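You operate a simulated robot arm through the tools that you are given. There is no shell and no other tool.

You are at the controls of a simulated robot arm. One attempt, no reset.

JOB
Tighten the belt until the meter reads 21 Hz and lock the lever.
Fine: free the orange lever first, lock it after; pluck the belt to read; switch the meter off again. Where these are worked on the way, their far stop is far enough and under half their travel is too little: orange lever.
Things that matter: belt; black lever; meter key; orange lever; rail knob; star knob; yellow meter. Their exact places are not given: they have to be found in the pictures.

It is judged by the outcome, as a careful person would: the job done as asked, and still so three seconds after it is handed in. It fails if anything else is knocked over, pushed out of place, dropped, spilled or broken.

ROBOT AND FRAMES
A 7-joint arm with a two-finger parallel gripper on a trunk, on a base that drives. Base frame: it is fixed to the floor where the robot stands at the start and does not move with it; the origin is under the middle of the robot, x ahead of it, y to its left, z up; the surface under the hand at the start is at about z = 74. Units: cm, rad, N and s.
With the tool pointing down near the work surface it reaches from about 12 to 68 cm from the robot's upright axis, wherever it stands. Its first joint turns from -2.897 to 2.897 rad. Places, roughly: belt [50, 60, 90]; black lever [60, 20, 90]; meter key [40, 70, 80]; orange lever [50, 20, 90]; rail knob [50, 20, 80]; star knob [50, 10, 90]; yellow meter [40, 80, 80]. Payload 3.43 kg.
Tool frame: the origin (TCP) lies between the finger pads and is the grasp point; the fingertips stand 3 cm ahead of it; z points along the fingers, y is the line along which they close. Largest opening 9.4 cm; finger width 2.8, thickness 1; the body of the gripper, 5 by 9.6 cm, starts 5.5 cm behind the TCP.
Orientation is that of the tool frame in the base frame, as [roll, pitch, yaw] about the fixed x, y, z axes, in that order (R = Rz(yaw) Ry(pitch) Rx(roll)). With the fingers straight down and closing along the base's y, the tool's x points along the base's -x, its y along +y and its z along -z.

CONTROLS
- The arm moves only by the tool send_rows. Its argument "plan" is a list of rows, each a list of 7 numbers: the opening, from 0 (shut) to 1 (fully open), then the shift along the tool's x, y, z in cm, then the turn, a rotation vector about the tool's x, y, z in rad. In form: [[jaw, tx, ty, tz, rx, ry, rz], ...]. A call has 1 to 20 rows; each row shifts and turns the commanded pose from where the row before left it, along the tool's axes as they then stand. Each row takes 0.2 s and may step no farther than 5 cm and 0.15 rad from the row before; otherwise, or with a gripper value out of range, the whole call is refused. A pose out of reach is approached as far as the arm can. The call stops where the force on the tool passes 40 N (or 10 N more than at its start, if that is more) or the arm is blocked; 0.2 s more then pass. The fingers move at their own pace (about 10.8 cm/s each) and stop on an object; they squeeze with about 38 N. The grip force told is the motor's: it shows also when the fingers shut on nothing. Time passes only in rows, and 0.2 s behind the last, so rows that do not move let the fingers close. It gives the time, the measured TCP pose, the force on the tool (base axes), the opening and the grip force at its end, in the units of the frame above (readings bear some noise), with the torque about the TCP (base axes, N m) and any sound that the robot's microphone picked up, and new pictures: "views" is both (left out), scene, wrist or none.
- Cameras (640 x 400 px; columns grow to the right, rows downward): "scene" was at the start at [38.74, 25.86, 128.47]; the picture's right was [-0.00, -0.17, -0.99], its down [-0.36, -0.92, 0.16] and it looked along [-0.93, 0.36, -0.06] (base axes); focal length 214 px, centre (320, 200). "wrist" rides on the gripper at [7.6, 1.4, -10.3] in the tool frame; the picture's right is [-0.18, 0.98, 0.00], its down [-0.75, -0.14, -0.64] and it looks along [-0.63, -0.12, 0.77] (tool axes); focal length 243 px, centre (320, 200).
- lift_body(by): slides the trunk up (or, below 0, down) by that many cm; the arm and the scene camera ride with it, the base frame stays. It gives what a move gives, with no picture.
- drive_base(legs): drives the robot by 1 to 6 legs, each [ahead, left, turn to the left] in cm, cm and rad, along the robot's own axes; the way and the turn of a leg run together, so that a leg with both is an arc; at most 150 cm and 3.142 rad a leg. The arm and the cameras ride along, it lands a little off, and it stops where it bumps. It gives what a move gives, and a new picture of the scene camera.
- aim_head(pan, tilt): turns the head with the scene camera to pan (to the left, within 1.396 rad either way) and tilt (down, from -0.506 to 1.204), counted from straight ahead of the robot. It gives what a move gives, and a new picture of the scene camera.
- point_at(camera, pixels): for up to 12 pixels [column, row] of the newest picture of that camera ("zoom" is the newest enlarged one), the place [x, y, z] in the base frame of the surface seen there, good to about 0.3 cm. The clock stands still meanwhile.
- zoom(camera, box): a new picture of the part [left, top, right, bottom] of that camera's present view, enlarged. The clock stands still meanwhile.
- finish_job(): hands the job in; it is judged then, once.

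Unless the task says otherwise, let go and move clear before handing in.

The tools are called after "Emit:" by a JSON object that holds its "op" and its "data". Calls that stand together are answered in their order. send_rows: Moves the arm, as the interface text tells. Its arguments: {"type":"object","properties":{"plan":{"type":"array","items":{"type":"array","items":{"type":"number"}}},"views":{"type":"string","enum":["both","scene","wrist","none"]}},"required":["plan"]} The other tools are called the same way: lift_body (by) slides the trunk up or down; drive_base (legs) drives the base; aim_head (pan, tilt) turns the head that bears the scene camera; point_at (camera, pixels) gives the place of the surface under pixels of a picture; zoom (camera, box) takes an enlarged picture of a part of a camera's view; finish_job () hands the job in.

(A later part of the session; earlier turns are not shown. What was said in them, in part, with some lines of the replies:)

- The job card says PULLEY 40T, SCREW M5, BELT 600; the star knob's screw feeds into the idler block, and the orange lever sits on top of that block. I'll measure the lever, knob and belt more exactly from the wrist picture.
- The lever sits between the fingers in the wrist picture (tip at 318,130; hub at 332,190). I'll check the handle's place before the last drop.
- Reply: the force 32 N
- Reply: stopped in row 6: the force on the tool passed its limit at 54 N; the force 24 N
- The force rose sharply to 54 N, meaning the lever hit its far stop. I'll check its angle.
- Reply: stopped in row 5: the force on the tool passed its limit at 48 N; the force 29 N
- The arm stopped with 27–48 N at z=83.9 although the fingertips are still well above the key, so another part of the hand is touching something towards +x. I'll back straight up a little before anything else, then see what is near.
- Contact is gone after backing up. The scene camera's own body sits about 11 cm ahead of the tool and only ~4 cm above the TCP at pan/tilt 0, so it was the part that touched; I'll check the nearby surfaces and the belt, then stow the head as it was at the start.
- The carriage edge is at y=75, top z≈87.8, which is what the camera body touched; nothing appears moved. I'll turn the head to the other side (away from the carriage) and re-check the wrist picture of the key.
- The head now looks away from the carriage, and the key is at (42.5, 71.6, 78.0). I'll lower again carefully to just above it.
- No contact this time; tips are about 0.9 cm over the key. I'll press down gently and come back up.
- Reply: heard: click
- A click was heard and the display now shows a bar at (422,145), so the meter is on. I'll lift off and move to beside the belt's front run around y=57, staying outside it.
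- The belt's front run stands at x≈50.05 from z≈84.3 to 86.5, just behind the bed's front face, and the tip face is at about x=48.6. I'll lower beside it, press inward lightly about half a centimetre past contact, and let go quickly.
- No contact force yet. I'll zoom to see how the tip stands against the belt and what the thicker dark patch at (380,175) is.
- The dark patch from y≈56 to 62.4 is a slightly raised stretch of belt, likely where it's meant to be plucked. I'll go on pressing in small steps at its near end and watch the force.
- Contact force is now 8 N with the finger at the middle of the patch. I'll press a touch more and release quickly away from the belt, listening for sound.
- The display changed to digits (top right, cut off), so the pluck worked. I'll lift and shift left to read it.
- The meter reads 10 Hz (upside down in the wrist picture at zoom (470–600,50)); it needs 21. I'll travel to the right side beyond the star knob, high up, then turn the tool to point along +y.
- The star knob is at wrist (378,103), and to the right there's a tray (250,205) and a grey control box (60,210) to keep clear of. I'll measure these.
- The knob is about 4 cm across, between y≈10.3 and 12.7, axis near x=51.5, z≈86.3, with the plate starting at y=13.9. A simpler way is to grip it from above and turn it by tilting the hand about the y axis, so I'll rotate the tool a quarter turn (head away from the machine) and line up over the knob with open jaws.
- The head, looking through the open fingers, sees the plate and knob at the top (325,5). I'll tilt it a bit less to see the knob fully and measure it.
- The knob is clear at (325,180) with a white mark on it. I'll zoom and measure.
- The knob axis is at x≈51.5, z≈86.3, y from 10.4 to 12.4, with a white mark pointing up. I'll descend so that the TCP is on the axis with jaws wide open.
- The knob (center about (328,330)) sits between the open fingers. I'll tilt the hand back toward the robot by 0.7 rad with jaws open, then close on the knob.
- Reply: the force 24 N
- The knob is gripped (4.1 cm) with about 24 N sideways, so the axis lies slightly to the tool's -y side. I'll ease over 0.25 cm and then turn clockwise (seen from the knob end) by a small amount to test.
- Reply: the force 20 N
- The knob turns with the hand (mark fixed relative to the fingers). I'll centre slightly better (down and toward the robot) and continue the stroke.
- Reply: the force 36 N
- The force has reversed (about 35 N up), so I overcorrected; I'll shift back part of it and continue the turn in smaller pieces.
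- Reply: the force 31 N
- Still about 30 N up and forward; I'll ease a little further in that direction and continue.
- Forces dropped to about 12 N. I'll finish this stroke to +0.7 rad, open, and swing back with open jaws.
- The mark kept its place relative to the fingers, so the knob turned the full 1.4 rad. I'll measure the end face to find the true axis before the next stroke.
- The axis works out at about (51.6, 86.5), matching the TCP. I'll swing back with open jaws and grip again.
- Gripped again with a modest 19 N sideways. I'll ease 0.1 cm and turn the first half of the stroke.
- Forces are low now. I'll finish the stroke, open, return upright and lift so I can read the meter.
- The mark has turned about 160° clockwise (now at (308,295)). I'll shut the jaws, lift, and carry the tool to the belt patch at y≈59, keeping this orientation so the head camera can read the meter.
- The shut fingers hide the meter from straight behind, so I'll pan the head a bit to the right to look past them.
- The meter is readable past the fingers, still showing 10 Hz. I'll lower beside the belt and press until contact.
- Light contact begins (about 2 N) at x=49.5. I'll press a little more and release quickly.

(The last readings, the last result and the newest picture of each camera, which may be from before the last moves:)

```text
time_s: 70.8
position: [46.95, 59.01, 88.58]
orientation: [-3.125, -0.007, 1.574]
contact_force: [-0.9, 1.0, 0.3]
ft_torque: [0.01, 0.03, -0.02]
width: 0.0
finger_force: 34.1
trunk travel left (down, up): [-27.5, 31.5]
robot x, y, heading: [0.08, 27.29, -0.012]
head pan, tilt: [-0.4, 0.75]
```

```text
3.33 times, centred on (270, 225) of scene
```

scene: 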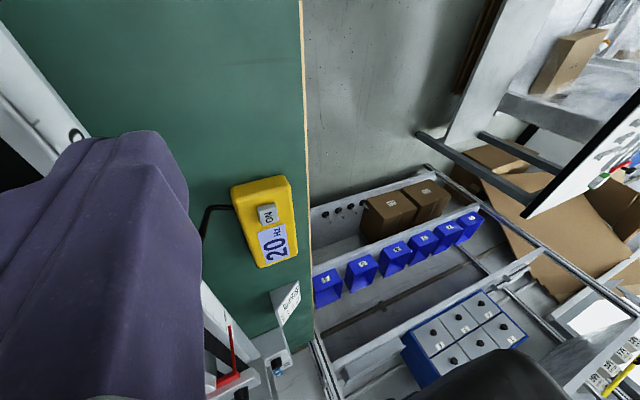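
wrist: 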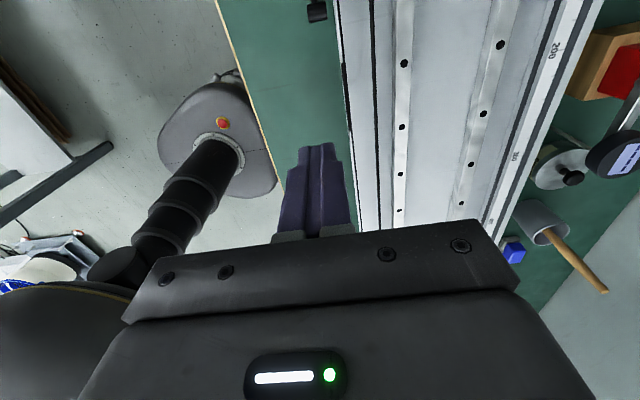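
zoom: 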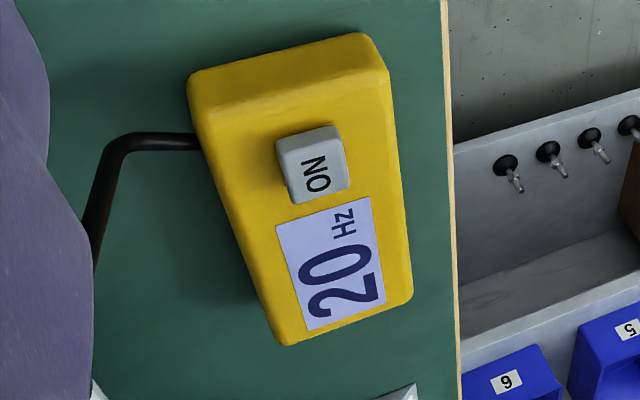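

The meter now reads 20 Hz after about 2.8 rad of turn, so roughly 0.3 rad more should give 21. I'll go back up and over to the knob.

Emit:
{"op": "send_rows", "data": {"plan": [[0, 0, 0, -4.4, 0, 0, 0], [0, 0, 0, -4.4, 0, 0, 0], [0, 0, 0, -3, 0, 0, 0], [0, -4.75, 0.455, 0, 0, 0, 0], [0, -4.75, 0.455, 0, 0, 0, 0], [0, -4.75, 0.455, 0, 0, 0, 0], [0, -4.75, 0.455, 0, 0, 0, 0], [0, -4.75, 0.455, 0, 0, 0, 0], [0, -4.75, 0.455, 0, 0, 0, 0], [0, -4.75, 0.455, 0, 0, 0, 0], [0.5, -4.75, 0.455, 0, 0, 0, 0], [1, -4.75, 0.455, 0, 0, 0, 0], [1, -4.75, 0.455, 0, 0, 0, 0], [1, 0, 0, 0, 0, 0, 0]], "views": "none"}}

Emit:
{"op": "aim_head", "data": {"pan": 0.0, "tilt": 0.45}}

```text
time_s: 73.8
position: [51.7, 11.47, 99.85]
orientation: [-3.126, -0.008, 1.576]
contact_force: [0.8, -0.6, -0.3]
ft_torque: [0.03, 0.02, -0.01]
width: 9.42
finger_force: 0.1
trunk travel left (down, up): [-27.5, 31.5]
robot x, y, heading: [0.19, 26.64, -0.008]
head pan, tilt: [-0.4, 0.75]
```

```text
time_s: 74.7
position: [51.82, 11.28, 99.84]
orientation: [-3.128, -0.007, 1.574]
contact_force: [-0.6, -0.3, 0.2]
ft_torque: [0.0, -0.02, -0.02]
width: 9.39
finger_force: 0.0
trunk travel left (down, up): [-27.5, 31.5]
robot x, y, heading: [0.09, 26.88, -0.007]
head pan, tilt: [0.0, 0.45]
```

scene: 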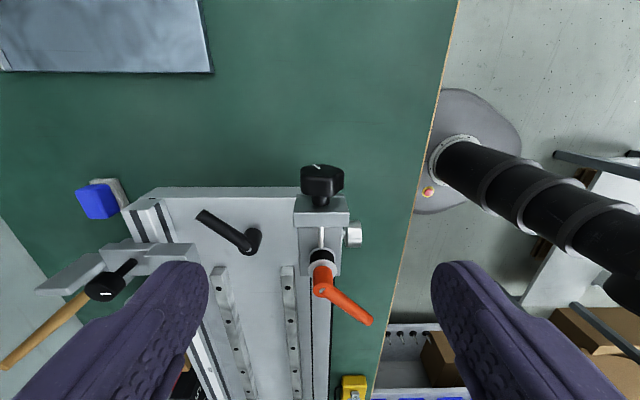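

Aligned over the knob again. I'll descend with open jaws and look.

Emit:
{"op": "send_rows", "data": {"plan": [[1, 0.1, -0.2, 4.5, 0, 0, 0], [1, 0, 0, 4.5, 0, 0, 0], [1, 0, 0, 3, 0, 0, 0], [1, 0, 0, 1.3, 0, 0, 0], [1, 0, 0, 0, -0.13, 0, 0], [1, 0, 0, 0, 0, 0, 0]], "views": "scene"}}

Emit:
{"op": "zoom", "data": {"camera": "scene", "box": [220, 250, 420, 400]}}

```text
time_s: 76.0
position: [51.52, 11.67, 86.58]
orientation: [3.028, -0.007, 1.576]
contact_force: [0.3, -0.4, -0.4]
ft_torque: [0.0, 0.02, -0.02]
width: 9.38
finger_force: 0.1
trunk travel left (down, up): [-27.5, 31.5]
robot x, y, heading: [0.17, 26.99, 0.001]
head pan, tilt: [0.0, 0.45]
```

scene: 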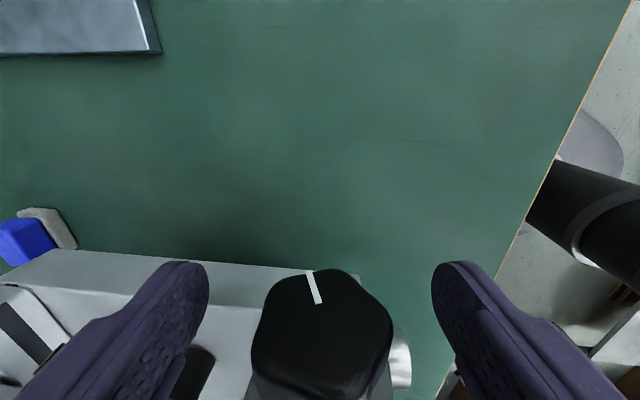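

```text
2.67 times, centred on (320, 325) of scene
```

zoom: 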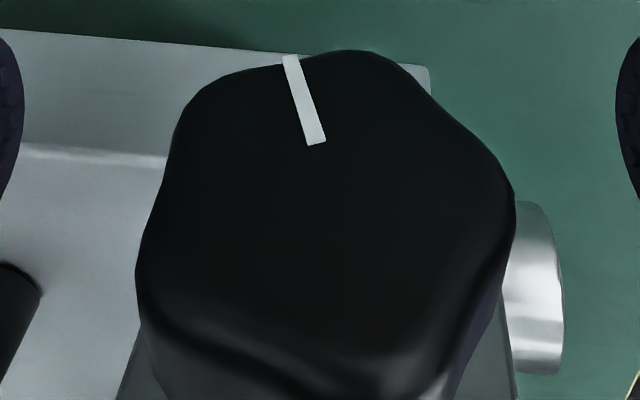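

The mark sits near (313,285). I'll close on the knob and check whether the grip itself shifts the mark.

Emit:
{"op": "send_rows", "data": {"plan": [[0.6, 0, 0, 0, 0, 0, 0], [0, 0, 0, 0, 0, 0, 0], [0, 0, 0, 0, 0, 0, 0], [0, 0, 0, 0, 0, 0, 0]], "views": "scene"}}

Emit:
{"op": "zoom", "data": {"camera": "scene", "box": [220, 250, 420, 400]}}

```text
time_s: 77.0
position: [51.48, 11.68, 86.59]
orientation: [3.028, -0.009, 1.575]
contact_force: [-2.9, 0.6, -2.2]
ft_torque: [-0.02, 0.0, 0.09]
width: 4.12
finger_force: 45.3
trunk travel left (down, up): [-27.5, 31.5]
robot x, y, heading: [-0.02, 27.12, -0.007]
head pan, tilt: [0.0, 0.45]
```

scene: 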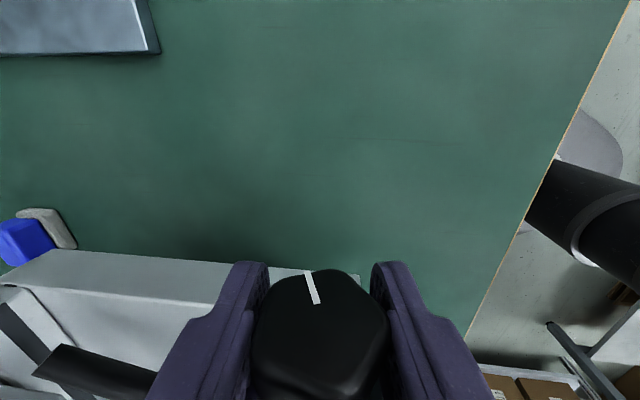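

```text
2.67 times, centred on (320, 325) of scene
```

zoom: 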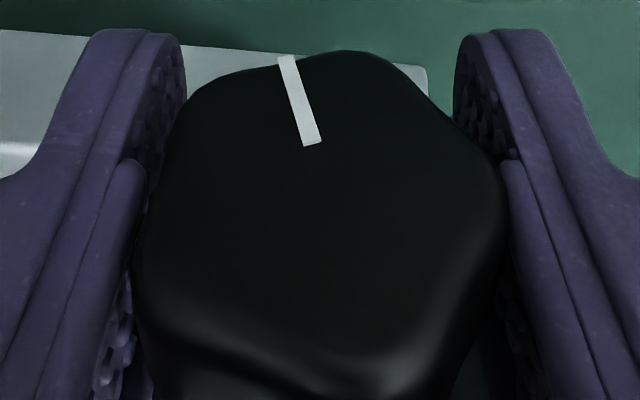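

The grip left the mark in place and side force is just 3 N. I'll turn 0.28 rad clockwise and open.

Emit:
{"op": "send_rows", "data": {"plan": [[0, 0, 0, 0, 0.1, 0, 0], [0, 0, 0, 0, 0.1, 0, 0], [0, 0, 0, 0, 0.08, 0, 0], [0, 0, 0, 0, 0, 0, 0]], "views": "none"}}

Emit:
{"op": "send_rows", "data": {"plan": [[1, 0, 0, 0, 0, 0, 0], [1, 0, 0, 0, 0, 0, 0], [1, 0, 0, 0, 0, 0, 0], [1, 0, 0, 0, -0.13, 0, 0], [1, 0, 0, 0, 0, 0, 0]], "views": "scene"}}

```text
time_s: 78.0
position: [51.62, 11.67, 86.58]
orientation: [-2.974, -0.008, 1.575]
contact_force: [-0.1, 2.4, -0.1]
ft_torque: [0.52, 0.01, -0.43]
width: 4.15
finger_force: 45.4
trunk travel left (down, up): [-27.5, 31.5]
robot x, y, heading: [-0.12, 27.28, -0.003]
head pan, tilt: [0.0, 0.45]
```

```text
time_s: 79.2
position: [51.4, 11.68, 86.64]
orientation: [-3.105, -0.007, 1.575]
contact_force: [-0.2, 0.4, 0.8]
ft_torque: [-0.01, 0.01, 0.0]
width: 9.4
finger_force: 0.0
trunk travel left (down, up): [-27.5, 31.5]
robot x, y, heading: [-0.12, 26.83, -0.008]
head pan, tilt: [0.0, 0.45]
```

scene: 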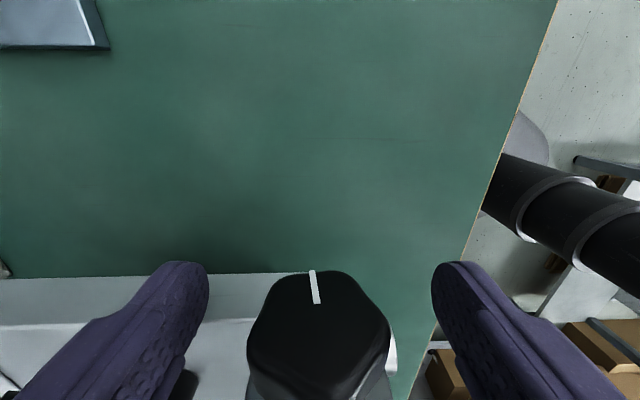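

The knob turned 0.28 rad. I'll lift, travel to the belt, and pluck again with the head panned to see the meter.

Emit:
{"op": "send_rows", "data": {"plan": [[1, 0, 0, -4.5, -0.03, 0, 0], [0.5, 0, 0, -4.5, 0, 0, 0], [0, 0, 0, -4, 0, 0, 0], [0, 4.73, -0.38, 0, 0, 0, 0], [0, 4.73, -0.38, 0, 0, 0, 0], [0, 4.73, -0.38, 0, 0, 0, 0], [0, 4.73, -0.38, 0, 0, 0, 0], [0, 4.73, -0.38, 0, 0, 0, 0], [0, 4.73, -0.38, 0, 0, 0, 0], [0, 4.73, -0.38, 0, 0, 0, 0], [0, 4.73, -0.38, 0, 0, 0, 0], [0, 4.73, -0.38, 0, 0, 0, 0], [0, 4.73, -0.38, 0, 0, 0, 0], [0, 0, 0, 0, 0, 0, 0]], "views": "none"}}

Emit:
{"op": "aim_head", "data": {"pan": -0.4, "tilt": 0.75}}

Emit:
{"op": "send_rows", "data": {"plan": [[0, 0, 0, 4, 0, 0, 0], [0, 0, 0, 4, 0, 0, 0], [0, 0, 0, 3.4, 0, 0, 0], [0, 0, 0.7, 0, 0, 0, 0], [0, 0, 0.6, 0, 0, 0, 0], [0, 0, 0.4, 0, 0, 0, 0], [0, 0, 0.3, 0, 0, 0, 0]], "views": "none"}}

```text
time_s: 82.2
position: [47.85, 59.05, 99.66]
orientation: [-3.137, -0.008, 1.575]
contact_force: [-0.1, -0.2, -0.3]
ft_torque: [-0.01, 0.0, 0.03]
width: 0.03
finger_force: 33.2
trunk travel left (down, up): [-27.5, 31.5]
robot x, y, heading: [-0.14, 27.03, -0.004]
head pan, tilt: [0.0, 0.45]
```

```text
time_s: 83.1
position: [47.86, 59.03, 99.74]
orientation: [-3.132, -0.005, 1.575]
contact_force: [-0.2, 0.3, 0.1]
ft_torque: [0.02, 0.0, 0.02]
width: 0.02
finger_force: 33.1
trunk travel left (down, up): [-27.5, 31.5]
robot x, y, heading: [0.01, 26.67, -0.004]
head pan, tilt: [-0.4, 0.75]
```

scene: 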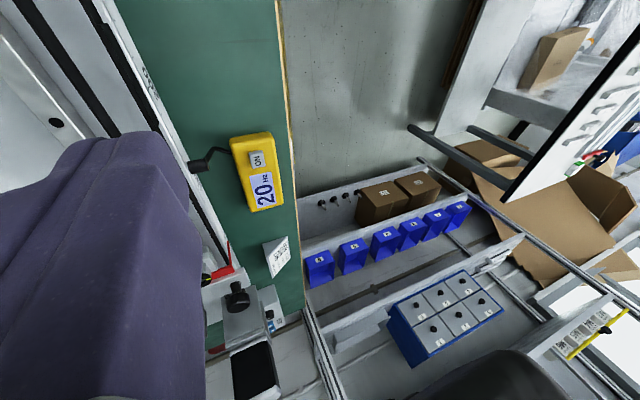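

```text
time_s: 84.7
position: [49.68, 58.82, 88.54]
orientation: [-3.133, -0.007, 1.574]
contact_force: [-1.3, 1.1, -0.1]
ft_torque: [0.02, 0.04, -0.02]
width: 0.04
finger_force: 32.7
trunk travel left (down, up): [-27.5, 31.5]
robot x, y, heading: [-0.36, 27.03, -0.007]
head pan, tilt: [-0.4, 0.75]
```

The tip is just touching the belt (about 1–2 N). I'll press slightly and release.

Emit:
{"op": "send_rows", "data": {"plan": [[0, 0, 0.3, 0, 0, 0, 0], [0, 0, 0.2, 0, 0, 0, 0], [0, 0, -3, 0, 0, 0, 0], [0, 0, 0, 0, 0, 0, 0], [0, 0, 0, 0, 0, 0, 0]], "views": "scene"}}

Emit:
{"op": "zoom", "data": {"camera": "scene", "box": [220, 165, 320, 285]}}

```text
time_s: 85.9
position: [47.04, 58.78, 88.61]
orientation: [-3.135, -0.007, 1.575]
contact_force: [0.6, -1.5, 0.2]
ft_torque: [-0.01, 0.01, 0.01]
width: 0.01
finger_force: 33.5
trunk travel left (down, up): [-27.5, 31.5]
robot x, y, heading: [0.07, 26.98, -0.002]
head pan, tilt: [-0.4, 0.75]
```

scene: 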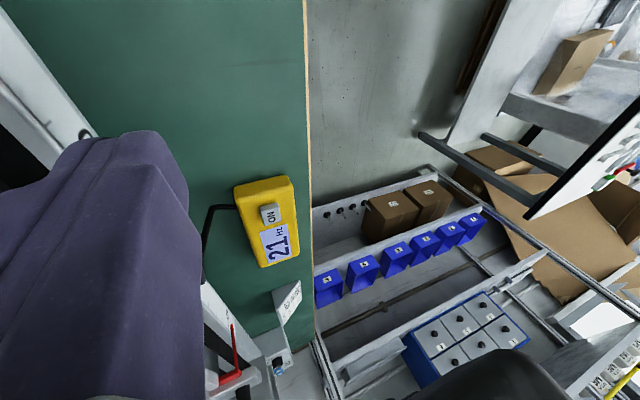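

```text
3.33 times, centred on (270, 225) of scene
```

zoom: 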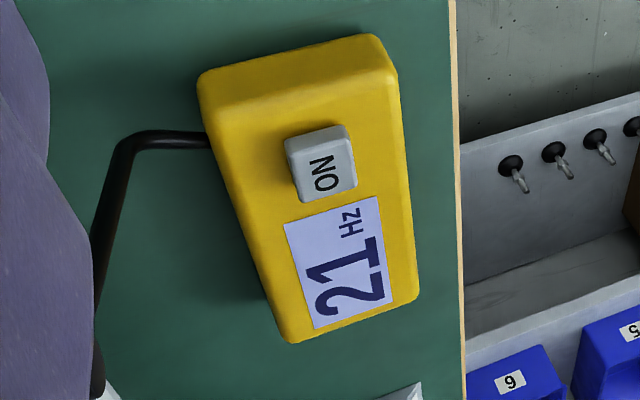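

The meter reads 21 Hz. Now I'll lift away, stow the head, and go above the orange lever (handle pointing to ~136°) with jaws part open and aligned to straddle it.

Emit:
{"op": "send_rows", "data": {"plan": [[0, 0, 0, -4.4, 0, 0, 0], [0, 0, 0, -4.4, 0, 0, 0], [0, 0, 0, -3, 0, 0, 0], [0, -4.34, 0.07, 0, 0, 0, 0], [0, -4.34, 0.07, 0, 0, 0, 0], [0, -4.34, 0.07, 0, 0, 0, 0], [0, -4.34, 0.07, 0, 0, 0, 0], [0, -4.34, 0.07, 0, 0, 0, 0], [0.2, -4.34, 0.07, 0, 0, 0, 0], [0.45, -4.34, 0.07, 0, 0, 0, 0], [0.45, -4.34, 0.07, 0, 0, 0, 0], [0.45, 0, 0, 0, 0, 0, -0.133], [0.45, 0, 0, 0, 0, 0, -0.133], [0.45, 0, 0, 0, 0, 0, -0.133], [0.45, 0, 0, 0, 0, 0, -0.133], [0.45, 0, 0, 0, 0, 0, -0.133], [0.45, 0, 0, 0, 0, 0, -0.133], [0.45, 0, 0, 0, 0, 0, 0]], "views": "none"}}

Emit:
{"op": "aim_head", "data": {"pan": 0.0, "tilt": 0.0}}

Emit:
{"op": "send_rows", "data": {"plan": [[0.45, 0, 0, 0, 0, 0, 0]], "views": "wrist"}}

```text
time_s: 89.7
position: [47.96, 23.98, 100.0]
orientation: [3.14, -0.01, 2.376]
contact_force: [0.9, -0.1, 0.1]
ft_torque: [0.0, -0.01, -0.03]
width: 4.19
finger_force: 0.1
trunk travel left (down, up): [-27.5, 31.5]
robot x, y, heading: [0.23, 26.79, -0.011]
head pan, tilt: [-0.4, 0.75]
```

```text
time_s: 90.8
position: [47.98, 24.0, 100.07]
orientation: [3.141, -0.01, 2.373]
contact_force: [-0.6, 0.9, 0.0]
ft_torque: [0.0, -0.01, -0.01]
width: 4.23
finger_force: 0.1
trunk travel left (down, up): [-27.5, 31.5]
robot x, y, heading: [-0.1, 27.24, -0.005]
head pan, tilt: [0.0, 0.0]
```

scene: 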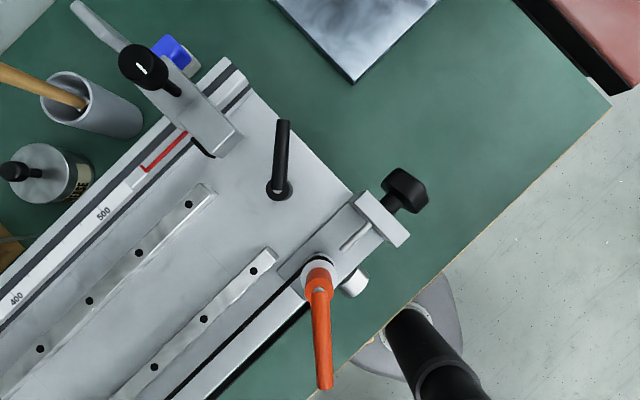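

```text
time_s: 91.2
position: [48.07, 24.05, 100.06]
orientation: [3.14, -0.01, 2.374]
contact_force: [0.4, 0.1, -0.3]
ft_torque: [-0.04, 0.02, -0.04]
width: 4.25
finger_force: 0.0
trunk travel left (down, up): [-27.5, 31.5]
robot x, y, heading: [0.08, 27.09, -0.005]
head pan, tilt: [0.0, 0.0]
```

wrist: 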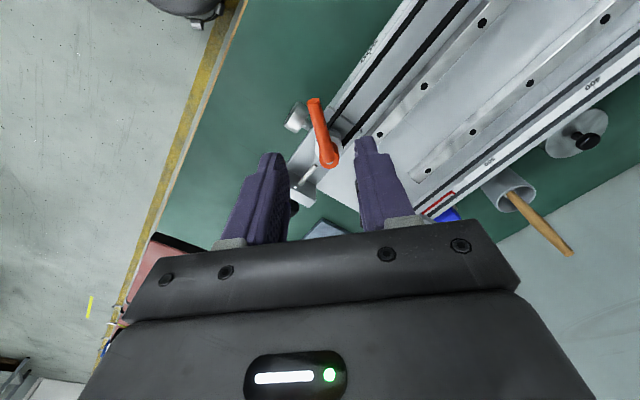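

Emit:
{"op": "point_at", "data": {"camera": "wrist", "pixels": [[315, 105], [319, 122], [323, 140], [328, 158], [270, 165], [365, 145]]}}

Emit:
{"op": "point_at", "data": {"camera": "scene", "pixels": [[318, 283], [320, 310], [322, 340], [325, 380]]}}

```text
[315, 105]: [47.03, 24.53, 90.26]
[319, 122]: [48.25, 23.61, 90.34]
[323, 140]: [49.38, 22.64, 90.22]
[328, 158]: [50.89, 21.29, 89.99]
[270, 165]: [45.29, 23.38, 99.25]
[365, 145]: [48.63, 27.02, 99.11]
```

```text
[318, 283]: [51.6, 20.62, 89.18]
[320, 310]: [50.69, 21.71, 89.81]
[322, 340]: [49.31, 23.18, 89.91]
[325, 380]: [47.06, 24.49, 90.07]
```

The handle line passes through the TCP, from pivot (51.1, 21.0) to tip (47.0, 24.5). I'll lower to straddle it and start turning it counter-clockwise (back to the locked side).

Emit:
{"op": "send_rows", "data": {"plan": [[0.45, 0, 0, 4.3, 0, 0, 0], [0.45, 0, 0, 4.3, 0, 0, 0], [0.45, 0, -0.7, 0, 0, 0, 0], [0.45, 0, -0.7, 0, 0, 0, 0], [0.45, -0.16, -0.42, 0, 0, 0, -0.1], [0.45, -0.16, -0.42, 0, 0, 0, -0.1], [0.45, -0.16, -0.42, 0, 0, 0, -0.1], [0.45, -0.16, -0.42, 0, 0, 0, -0.1]]}}

```text
time_s: 93.0
position: [46.4, 21.46, 91.31]
orientation: [3.137, -0.009, 2.775]
contact_force: [0.8, 0.4, 0.0]
ft_torque: [0.02, 0.0, 0.02]
width: 4.23
finger_force: 0.0
trunk travel left (down, up): [-27.5, 31.5]
robot x, y, heading: [-0.2, 26.64, -0.005]
head pan, tilt: [0.0, 0.0]
```

scene: 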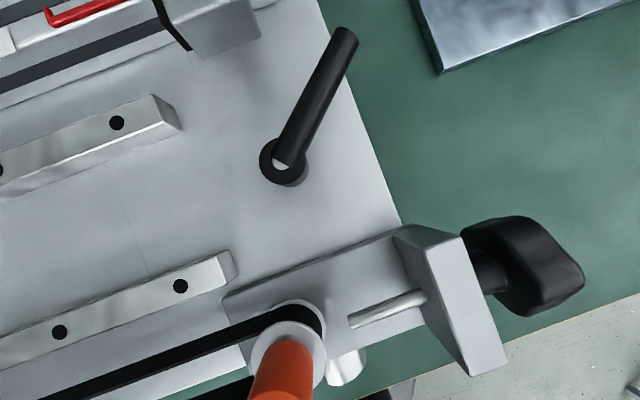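
wrist: 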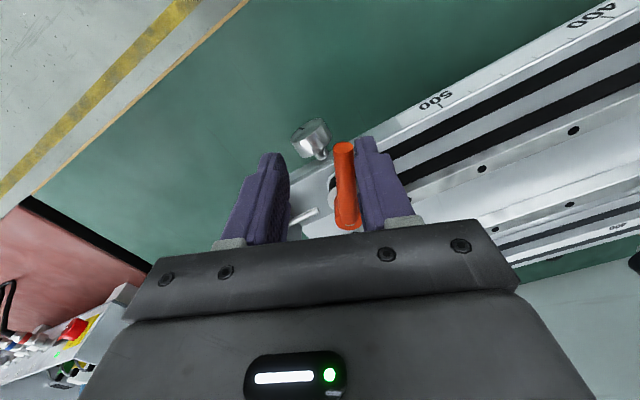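

The right finger is on the handle and it turns freely. I'll continue toward the locked stop.

Emit:
{"op": "send_rows", "data": {"plan": [[0.45, -0.16, -0.42, 0, 0, 0, -0.1], [0.45, -0.16, -0.42, 0, 0, 0, -0.1], [0.45, -0.16, -0.42, 0, 0, 0, -0.1], [0.45, -0.16, -0.42, 0, 0, 0, -0.1], [0.45, -0.16, -0.42, 0, 0, 0, -0.1], [0.45, -0.16, -0.42, 0, 0, 0, -0.1]]}}

```text
time_s: 94.4
position: [47.06, 18.81, 91.34]
orientation: [3.133, -0.003, -2.908]
contact_force: [-0.2, 0.3, -0.7]
ft_torque: [-0.03, -0.01, -0.02]
width: 4.21
finger_force: 0.1
trunk travel left (down, up): [-27.5, 31.5]
robot x, y, heading: [-0.29, 26.94, -0.004]
head pan, tilt: [0.0, 0.0]
```

scene: 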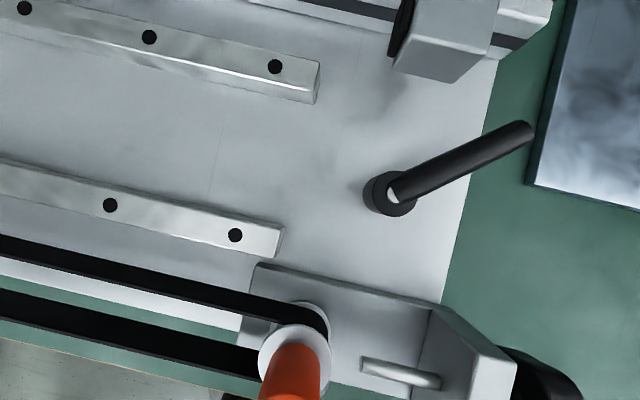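
wrist: 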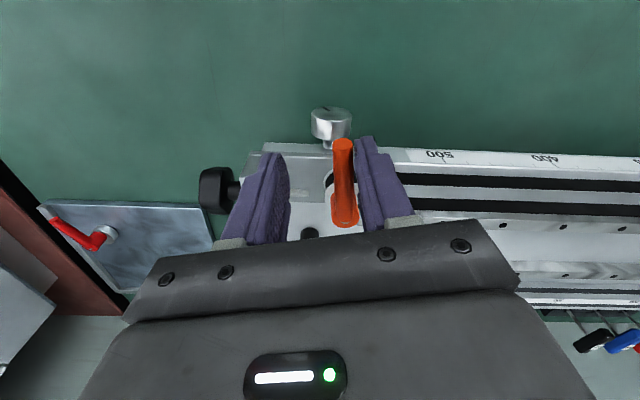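

The handle is following at about 193°. I'll continue until it meets the locked stop.

Emit:
{"op": "send_rows", "data": {"plan": [[0.45, -0.16, -0.42, 0, 0, 0, -0.1], [0.45, -0.16, -0.42, 0, 0, 0, -0.1], [0.45, -0.16, -0.42, 0, 0, 0, -0.1], [0.45, -0.16, -0.42, 0, 0, 0, -0.1], [0.45, -0.16, -0.42, 0, 0, 0, -0.1], [0.45, -0.16, -0.42, 0, 0, 0, -0.1], [0.45, -0.16, -0.42, 0, 0, 0, -0.1]]}}

```text
time_s: 96.0
position: [49.32, 17.2, 91.37]
orientation: [3.13, 0.002, -2.206]
contact_force: [-9.8, 12.5, 1.6]
ft_torque: [0.18, 0.21, -0.36]
width: 5.1
finger_force: 7.5
trunk travel left (down, up): [-27.5, 31.5]
robot x, y, heading: [0.32, 26.65, -0.003]
head pan, tilt: [0.0, 0.0]
```

scene: 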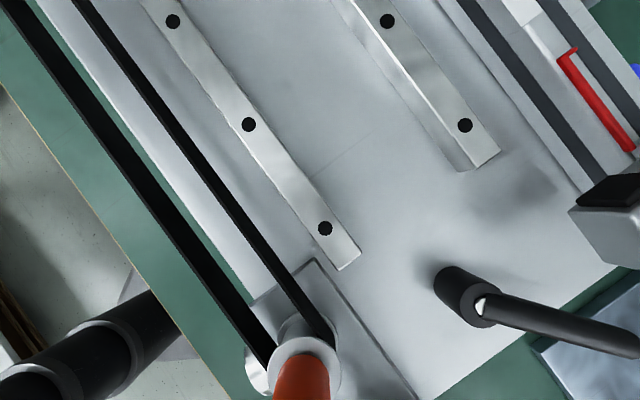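
wrist: 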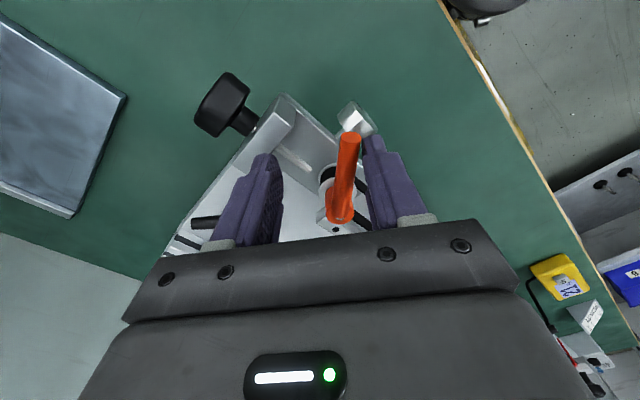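

Resistance has begun (16 N, jaws pushed to 5.1 cm). I'll push a little further to be sure it's at the stop and check the angle.

Emit:
{"op": "send_rows", "data": {"plan": [[0.45, -0.1, -0.42, 0, 0, 0, -0.08], [0.45, -0.05, -0.3, 0, 0, 0, -0.05]], "views": "wrist"}}

Emit:
{"op": "point_at", "data": {"camera": "wrist", "pixels": [[356, 142], [352, 165], [347, 185], [342, 205]]}}

```text
time_s: 96.6
position: [49.9, 17.23, 91.36]
orientation: [3.132, 0.003, -2.077]
contact_force: [-19.8, 33.9, -3.0]
ft_torque: [0.48, 0.29, -1.13]
width: 6.14
finger_force: 17.0
trunk travel left (down, up): [-27.5, 31.5]
robot x, y, heading: [0.11, 27.22, -0.006]
head pan, tilt: [0.0, 0.0]
```

wrist: 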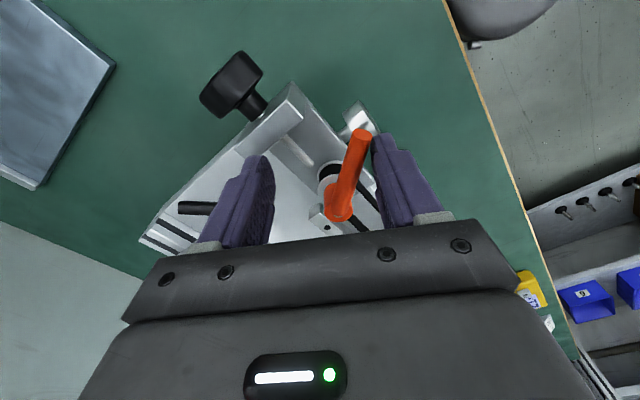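

```text
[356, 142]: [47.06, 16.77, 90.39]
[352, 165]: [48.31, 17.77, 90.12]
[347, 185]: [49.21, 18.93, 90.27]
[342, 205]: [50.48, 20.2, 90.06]
```

The handle tip is back at (47.06, 16.77), exactly its original locked position, with 39 N holding at the stop. I'll back off, lift, and turn the tool to its plain orientation.

Emit:
{"op": "send_rows", "data": {"plan": [[0.45, 0, 0.8, 0, 0, 0, 0], [0.45, 0, 0.7, 0, 0, 0, 0], [0.45, 0, 0, -4.5, 0, 0, 0], [0.45, 0, 0, -4.5, 0, 0, 0], [0, 0, 0, 0, 0, 0, 0.133], [0, 0, 0, 0, 0, 0, 0.133], [0, 0, 0, 0, 0, 0, 0.133], [0, 0, 0, 0, 0, 0, 0.133], [0, 0, 0, 0, 0, 0, 0.133], [0, 0, 0, 0, 0, 0, 0.133], [0, 0, 0, 0, 0, 0, 0.133], [0, 0, 0, 0, 0, 0, 0.133], [0, 0, 0, 0, 0, 0, 0]]}}

Emit:
{"op": "zoom", "data": {"camera": "scene", "box": [280, 180, 520, 380]}}

Emit:
{"op": "aim_head", "data": {"pan": -1.396, "tilt": 0.9}}

```text
time_s: 99.4
position: [48.9, 17.2, 100.46]
orientation: [3.135, -0.008, 3.137]
contact_force: [0.0, -0.5, 1.1]
ft_torque: [0.01, 0.02, -0.01]
width: 0.0
finger_force: 33.8
trunk travel left (down, up): [-27.5, 31.5]
robot x, y, heading: [-0.17, 27.03, -0.001]
head pan, tilt: [0.0, 0.0]
```

scene: 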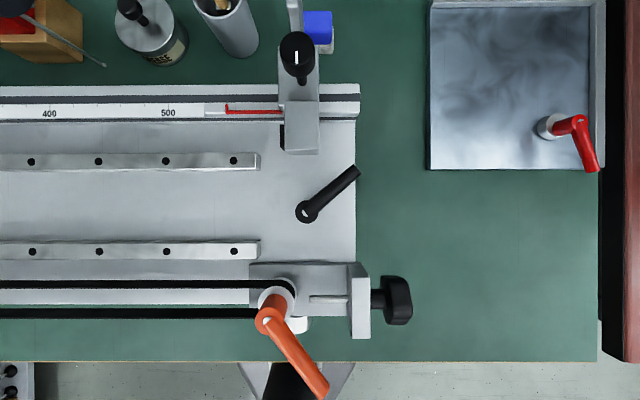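
wrist: 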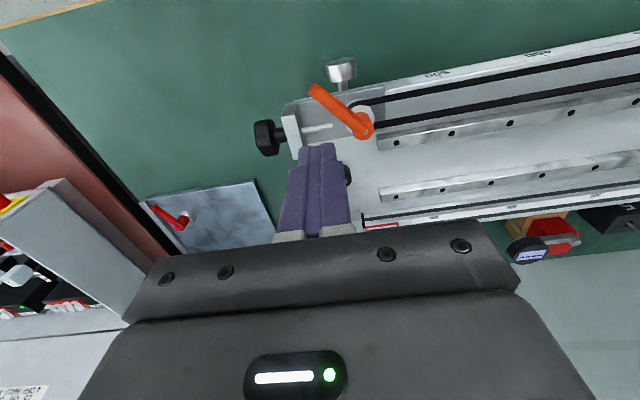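

```text
2.00 times, centred on (400, 280) of scene
```

zoom: 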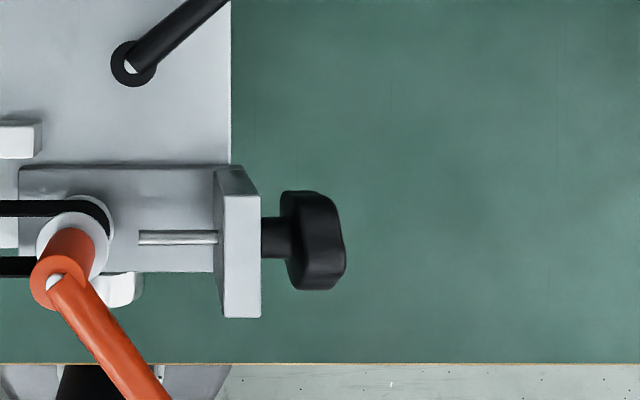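

```text
time_s: 101.0
position: [48.94, 17.14, 100.42]
orientation: [3.134, -0.006, 3.138]
contact_force: [0.0, 0.6, 0.5]
ft_torque: [-0.02, 0.01, -0.01]
width: 0.0
finger_force: 33.8
trunk travel left (down, up): [-27.5, 31.5]
robot x, y, heading: [0.2, 26.96, -0.006]
head pan, tilt: [-1.396, 0.901]
```

scene: 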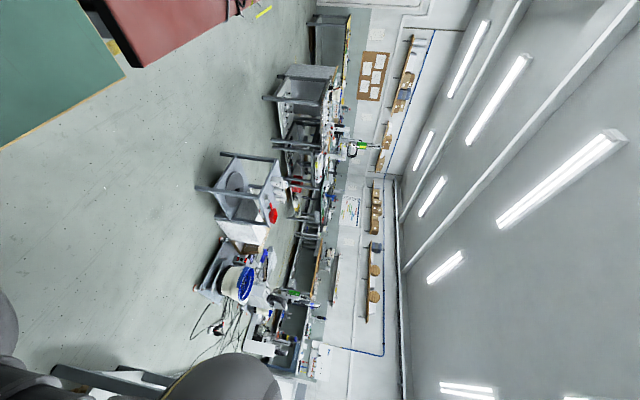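

The lever is locked and the tool is clear. I'll return to the belt patch for a confirming pluck.

Emit:
{"op": "send_rows", "data": {"plan": [[0, 0.19, 4.67, 0, 0, 0, 0], [0, 0.19, 4.67, 0, 0, 0, 0], [0, 0.19, 4.67, 0, 0, 0, 0], [0, 0.19, 4.67, 0, 0, 0, 0], [0, 0.19, 4.67, 0, 0, 0, 0], [0, 0.19, 4.67, 0, 0, 0, 0], [0, 0.19, 4.67, 0, 0, 0, 0], [0, 0.19, 4.67, 0, 0, 0, 0], [0, 0.19, 4.67, 0, 0, 0, 0], [0, 0, 0, 4, 0, 0, 0], [0, 0, 0, 4, 0, 0, 0], [0, 0, 0, 4, 0, 0, 0], [0, -0.7, 0, 0, 0, 0, 0], [0, -0.6, 0, 0, 0, 0, 0], [0, -0.4, 0, 0, 0, 0, 0], [0, -0.3, 0, 0, 0, 0, 0]], "views": "wrist"}}

```text
time_s: 104.3
position: [49.24, 59.32, 88.68]
orientation: [3.134, -0.006, 3.139]
contact_force: [-1.4, 1.4, -0.3]
ft_torque: [0.02, 0.04, 0.02]
width: 0.0
finger_force: 33.1
trunk travel left (down, up): [-27.5, 31.5]
robot x, y, heading: [-0.11, 27.0, -0.0]
head pan, tilt: [-1.396, 0.901]
```

wrist: 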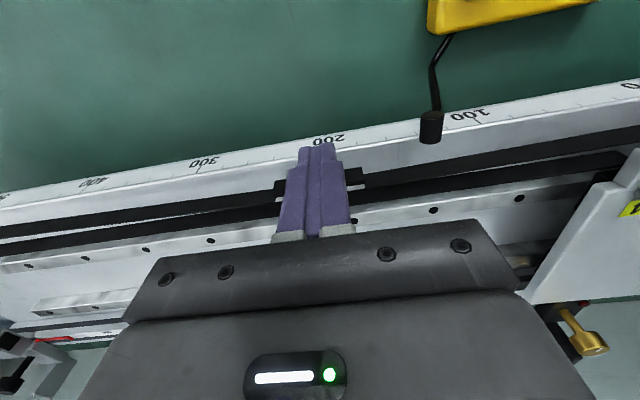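

The tip touches the belt patch lightly. I'll press a little, release, then lift and move left to read the display.

Emit:
{"op": "send_rows", "data": {"plan": [[0, -0.3, 0, 0, 0, 0, 0], [0, -0.2, 0, 0, 0, 0, 0], [0, 3, 0, 0, 0, 0, 0], [0, 0, 0, 0, 0, 0, 0], [0, 0, 0, -4.5, 0, 0, 0], [0, 0.5, 3.5, -3, 0, 0, 0], [0, 1, 4.5, -1.5, 0, 0, 0], [0, 1, 4, 0, 0, 0, 0], [0, 0, 0, 0, 0, 0, 0]], "views": "wrist"}}

Emit:
{"op": "zoom", "data": {"camera": "wrist", "box": [270, 0, 470, 125]}}

```text
time_s: 106.3
position: [44.42, 71.36, 97.83]
orientation: [3.133, -0.006, 3.138]
contact_force: [-0.4, -0.2, 0.6]
ft_torque: [-0.03, -0.03, 0.03]
width: 0.01
finger_force: 32.9
trunk travel left (down, up): [-27.5, 31.5]
robot x, y, heading: [-0.03, 27.07, -0.005]
head pan, tilt: [-1.396, 0.901]
```

wrist: 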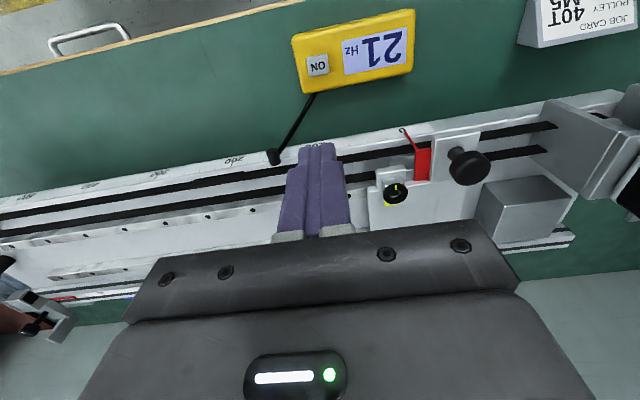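

```text
3.20 times, centred on (370, 62) of wrist
```

zoom: 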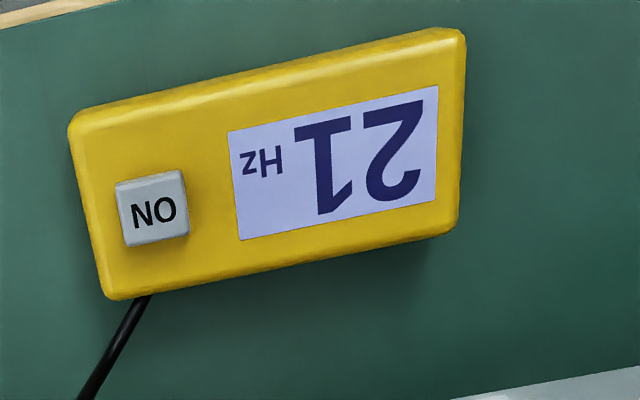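

The display still reads 21 Hz with the lever locked. Now I'll move over the key and lower to just above it to switch the meter off.

Emit:
{"op": "send_rows", "data": {"plan": [[0, 1.7, 0.35, 0, 0, 0, 0], [0, 0, 0, 4.5, 0, 0, 0], [0, 0, 0, 4.5, 0, 0, 0], [0, 0, 0, 3.5, 0, 0, 0], [0, 0, 0, 2, 0, 0, 0], [0, 0, 0, 1.4, 0, 0, 0], [0, 0, 0, 0, 0, 0, 0]], "views": "wrist"}}

```text
time_s: 108.0
position: [42.24, 71.94, 82.1]
orientation: [3.135, -0.005, 3.136]
contact_force: [0.5, -0.1, -0.6]
ft_torque: [-0.02, 0.02, 0.03]
width: 0.01
finger_force: 33.0
trunk travel left (down, up): [-27.5, 31.5]
robot x, y, heading: [0.0, 27.24, -0.006]
head pan, tilt: [-1.396, 0.901]
```

wrist: 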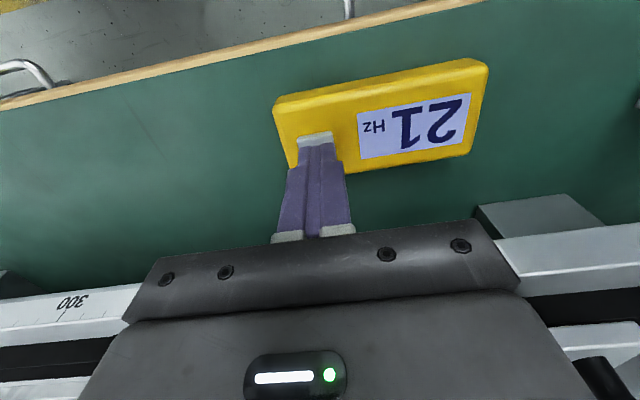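

The tips are just above the key with no contact. I'll press gently until the click.

Emit:
{"op": "send_rows", "data": {"plan": [[0, 0, 0, 0.5, 0, 0, 0], [0, 0, 0, 0.4, 0, 0, 0], [0, 0, 0, 0.4, 0, 0, 0], [0, 0, 0, 0.3, 0, 0, 0]], "views": "wrist"}}

```text
time_s: 109.0
position: [42.51, 72.02, 80.43]
orientation: [3.133, -0.004, 3.137]
contact_force: [0.9, 1.4, 2.2]
ft_torque: [0.02, -0.06, 0.02]
width: 0.0
finger_force: 33.0
trunk travel left (down, up): [-27.5, 31.5]
robot x, y, heading: [-0.09, 27.06, -0.005]
head pan, tilt: [-1.396, 0.901]
heard: click
```

wrist: 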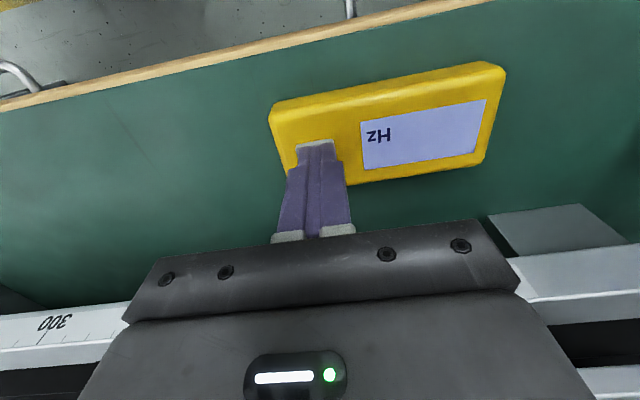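

A click was heard and the display is blank, so the meter is off. I'll lift straight up and away, then look over everything before handing in.

Emit:
{"op": "send_rows", "data": {"plan": [[0, 0, 0, -2, 0, 0, 0], [0, 0, 0, -4.5, 0, 0, 0], [0, 0, 0, -4.5, 0, 0, 0], [0, 0, 0, -4.5, 0, 0, 0], [0, 0, -4.5, -4.5, 0, 0, 0], [0, 0.5, -4.9, 0, 0, 0, 0], [0, 0.5, -4.9, -1, 0, 0, 0], [0, 0.5, -4.9, -3, 0, 0, 0], [0, 0.5, -4.5, -2, 0, 0, 0], [0, 0, -4.5, -2, 0, 0, 0], [0, 0, 0, -4, 0, 0, 0], [0, 0, 0, 0, 0, 0, 0]], "views": "wrist"}}

Emit:
{"op": "aim_head", "data": {"pan": 0.0, "tilt": 0.0}}

```text
refused: row 5 steps farther than a row can; nothing moved
```

```text
time_s: 110.5
position: [42.12, 71.64, 80.17]
orientation: [3.136, -0.01, 3.138]
contact_force: [-13.5, -9.7, -0.6]
ft_torque: [0.79, 0.38, -1.09]
width: 0.0
finger_force: 33.1
trunk travel left (down, up): [-27.5, 31.5]
robot x, y, heading: [0.3, 27.12, -0.003]
head pan, tilt: [0.0, 0.0]
heard: click
```

scene: 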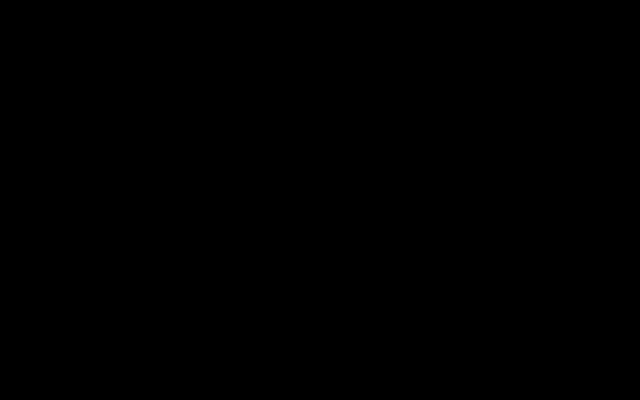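

My lift was refused for an oversized step and the head turn then went ahead at low height, so the camera is pressing against the machine (17 N) and a second click was heard. I'll retrace the head motion back to the stowed pose first.

Emit:
{"op": "aim_head", "data": {"pan": -1.396, "tilt": 0.9}}

```text
time_s: 112.0
position: [42.4, 71.82, 80.34]
orientation: [3.134, -0.007, 3.137]
contact_force: [-2.1, 0.0, 4.8]
ft_torque: [0.0, -0.01, 0.0]
width: 0.0
finger_force: 33.5
trunk travel left (down, up): [-27.5, 31.5]
robot x, y, heading: [-0.03, 26.94, -0.005]
head pan, tilt: [-1.396, 0.901]
heard: click
```

scene: 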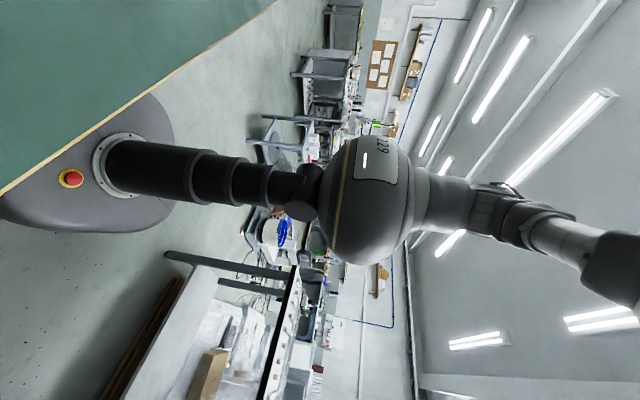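

The force is gone and yet another click sounded, so the meter state needs checking. I'll lift straight up a few centimetres only and look at the display.

Emit:
{"op": "send_rows", "data": {"plan": [[0, 0, 0, -1.5, 0, 0, 0], [0, 0, 0, -4, 0, 0, 0], [0, 0, 0, -4, 0, 0, 0], [0, 0, 0, -4, 0, 0, 0], [0, 0, 0, -3, 0, 0, 0], [0, 0, 0, 0, 0, 0, 0]], "views": "wrist"}}

Emit:
{"op": "zoom", "data": {"camera": "wrist", "box": [250, 0, 640, 240]}}

```text
time_s: 113.4
position: [42.59, 71.45, 96.9]
orientation: [3.135, -0.008, 3.139]
contact_force: [0.8, -0.3, 0.1]
ft_torque: [-0.01, 0.02, 0.05]
width: 0.0
finger_force: 33.2
trunk travel left (down, up): [-27.5, 31.5]
robot x, y, heading: [0.14, 26.99, -0.005]
head pan, tilt: [-1.396, 0.901]
```

wrist: 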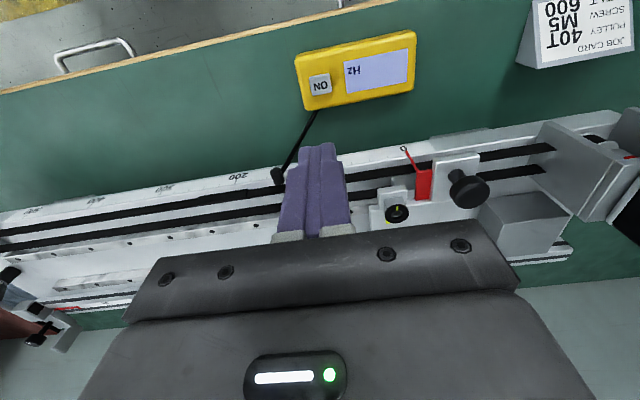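

```text
1.64 times, centred on (445, 120) of wrist
```

zoom: 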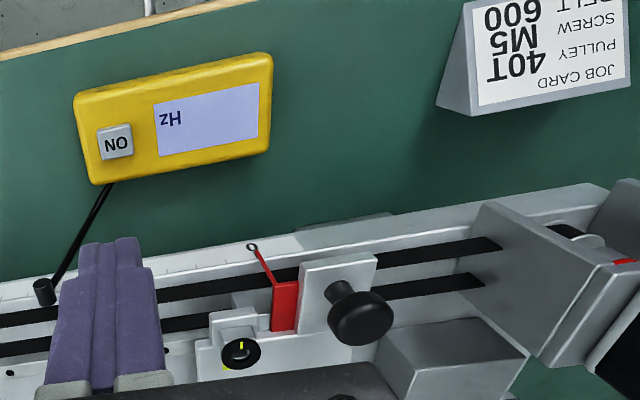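

The display is blank again, so the meter is off. I'll rise well clear now and then take an overview to confirm that nothing was displaced by that contact.

Emit:
{"op": "send_rows", "data": {"plan": [[0, 0, 0, -4.5, 0, 0, 0], [0, 0, 0, -4.5, 0, 0, 0], [0, 0, 0, -4.5, 0, 0, 0], [0, 0, 0, -4.5, 0, 0, 0], [0, 0.8, -4.4, 0, 0, 0, 0], [0, 0.8, -4.4, 0, 0, 0, 0], [0, 0.8, -4.4, 0, 0, 0, 0], [0, 0.8, -4.4, 0, 0, 0, 0], [0, 0.8, -4.4, 0, 0, 0, 0], [0, 0.8, -2.3, 0, 0, 0, 0], [0, 0, 0, 0, 0, 0, 0]], "views": "wrist"}}

```text
time_s: 115.8
position: [37.7, 47.39, 114.68]
orientation: [3.134, -0.007, 3.138]
contact_force: [0.0, 0.0, 0.4]
ft_torque: [-0.03, -0.02, -0.02]
width: 0.0
finger_force: 33.2
trunk travel left (down, up): [-27.5, 31.5]
robot x, y, heading: [0.05, 26.75, -0.004]
head pan, tilt: [-1.396, 0.901]
```

wrist: 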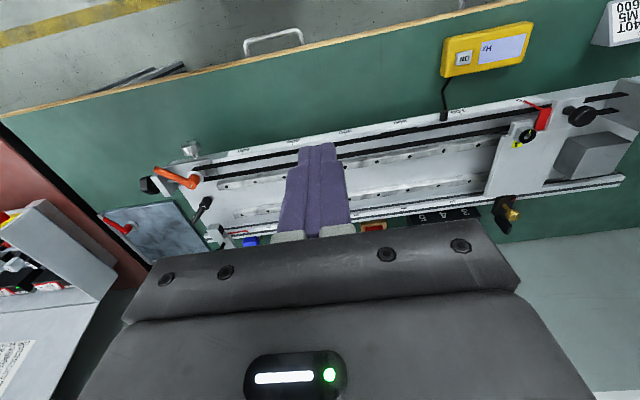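

The tool is now at z=114.7, well clear. I'll aim the head straight down for the same overview as at the beginning and compare.

Emit:
{"op": "aim_head", "data": {"pan": 0.0, "tilt": 0.0}}

Emit:
{"op": "zoom", "data": {"camera": "scene", "box": [0, 60, 300, 255]}}

Emit:
{"op": "point_at", "data": {"camera": "scene", "pixels": [[250, 178], [250, 193], [205, 205], [199, 230], [527, 212], [489, 183], [115, 163], [132, 100], [155, 193], [550, 180]]}}

```text
time_s: 117.3
position: [37.8, 47.26, 114.7]
orientation: [3.135, -0.008, 3.138]
contact_force: [0.8, -0.4, 0.3]
ft_torque: [0.0, 0.01, 0.01]
width: 0.0
finger_force: 33.4
trunk travel left (down, up): [-27.5, 31.5]
robot x, y, heading: [0.08, 26.87, -0.007]
head pan, tilt: [0.0, 0.0]
```

scene: 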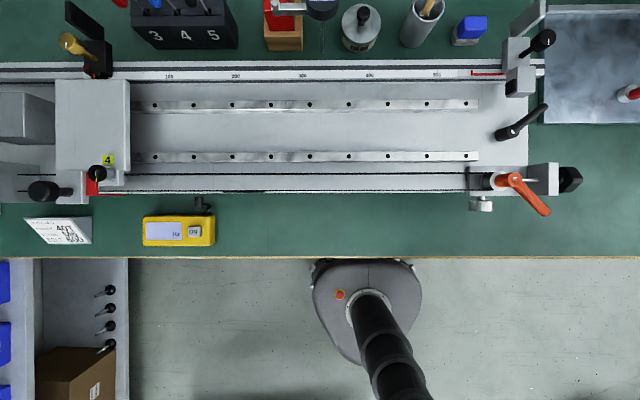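

```text
2.05 times, centred on (150, 158) of scene
```

zoom: 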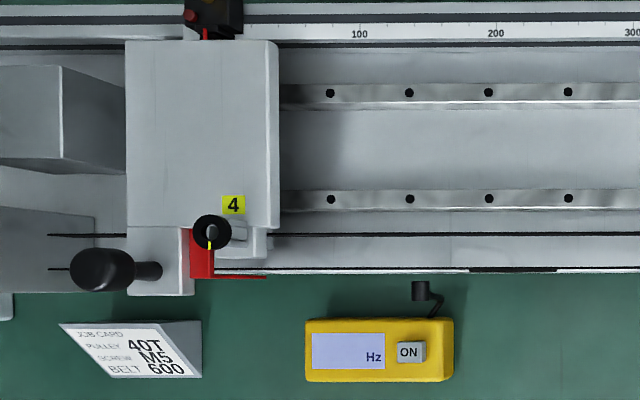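

```text
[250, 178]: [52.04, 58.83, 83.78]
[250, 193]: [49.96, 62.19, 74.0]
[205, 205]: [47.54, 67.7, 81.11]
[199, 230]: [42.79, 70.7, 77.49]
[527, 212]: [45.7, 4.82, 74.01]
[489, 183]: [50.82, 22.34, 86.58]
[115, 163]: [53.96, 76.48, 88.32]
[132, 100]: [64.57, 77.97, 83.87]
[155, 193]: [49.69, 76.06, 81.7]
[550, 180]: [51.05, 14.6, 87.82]
```

All parts look as before: lever at its locked angle (tip at (545,212)), meter blank, carriage and belt in place. I'll verify the carriage edge, meter and lever coordinates once.

Emit:
{"op": "point_at", "data": {"camera": "scene", "pixels": [[127, 120], [128, 160], [195, 231], [199, 203], [146, 220], [212, 220], [510, 180], [544, 210], [60, 232], [230, 192]]}}

Emit:
{"op": "zoom", "data": {"camera": "scene", "box": [440, 140, 600, 230]}}

Emit:
{"op": "zoom", "data": {"camera": "scene", "box": [130, 185, 240, 255]}}

```text
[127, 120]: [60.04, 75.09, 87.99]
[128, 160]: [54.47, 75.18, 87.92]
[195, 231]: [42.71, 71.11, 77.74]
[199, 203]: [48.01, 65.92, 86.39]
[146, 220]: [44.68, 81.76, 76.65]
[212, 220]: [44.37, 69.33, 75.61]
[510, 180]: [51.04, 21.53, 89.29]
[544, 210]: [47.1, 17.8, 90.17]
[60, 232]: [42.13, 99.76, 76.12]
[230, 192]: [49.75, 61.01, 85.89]
```

```text
4.00 times, centred on (520, 185) of scene
```

zoom: 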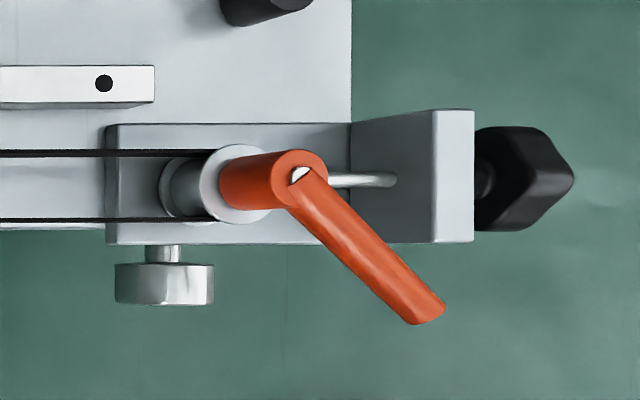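

```text
5.71 times, centred on (185, 220) of scene
```

zoom: 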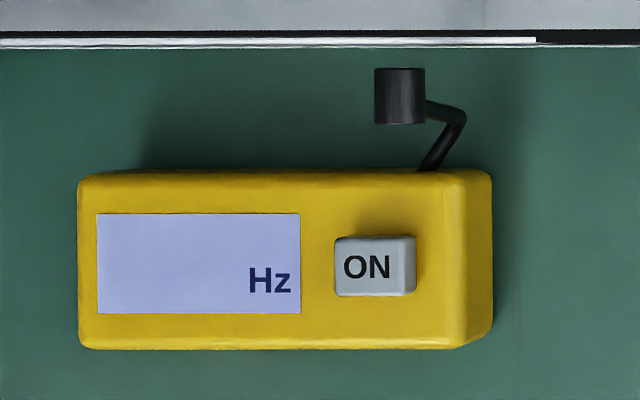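

Everything checks out. The orange lever is at its locked angle with the tip at (47, 17.5). The belt read 21 Hz after locking, and the meter is blank and off. The carriage edge is still at y≈75.1, the meter hasn't moved, and the tool is well clear. I'll hand the job in.

Emit:
{"op": "finish_job", "data": {}}

```text
The job is handed in.
```

The belt is tightened to 21 Hz, the orange lever is locked again, and the meter is switched off. The job is handed in.

- **Tension:** the belt first read 10 Hz. Turning the star knob clockwise brought it to 20, then 21 Hz. I plucked it again after locking the lever and the display showed 21. It was already showing 21 from before, so I can't be sure that second pluck registered as a new reading.
- **Orange lever:** I turned it to its far stop to free it. Afterwards I pushed it back to its original locked position, where it held firm against the stop.
- **Meter:** the display is blank, as it was at the start.

**Two unplanned contacts:** the camera on the robot's hand touched the machine twice.
- The first was while coming down over the meter key, and it most likely touched the carriage edge.
- The second was just after I switched the meter off. A lift command was refused, and I turned the head while the hand was still low. That pressed the key twice more, leaving the meter off.

Afterwards I compared positions with my earlier measurements. The carriage edge and the meter had not moved, and the lever was still in its locked position.
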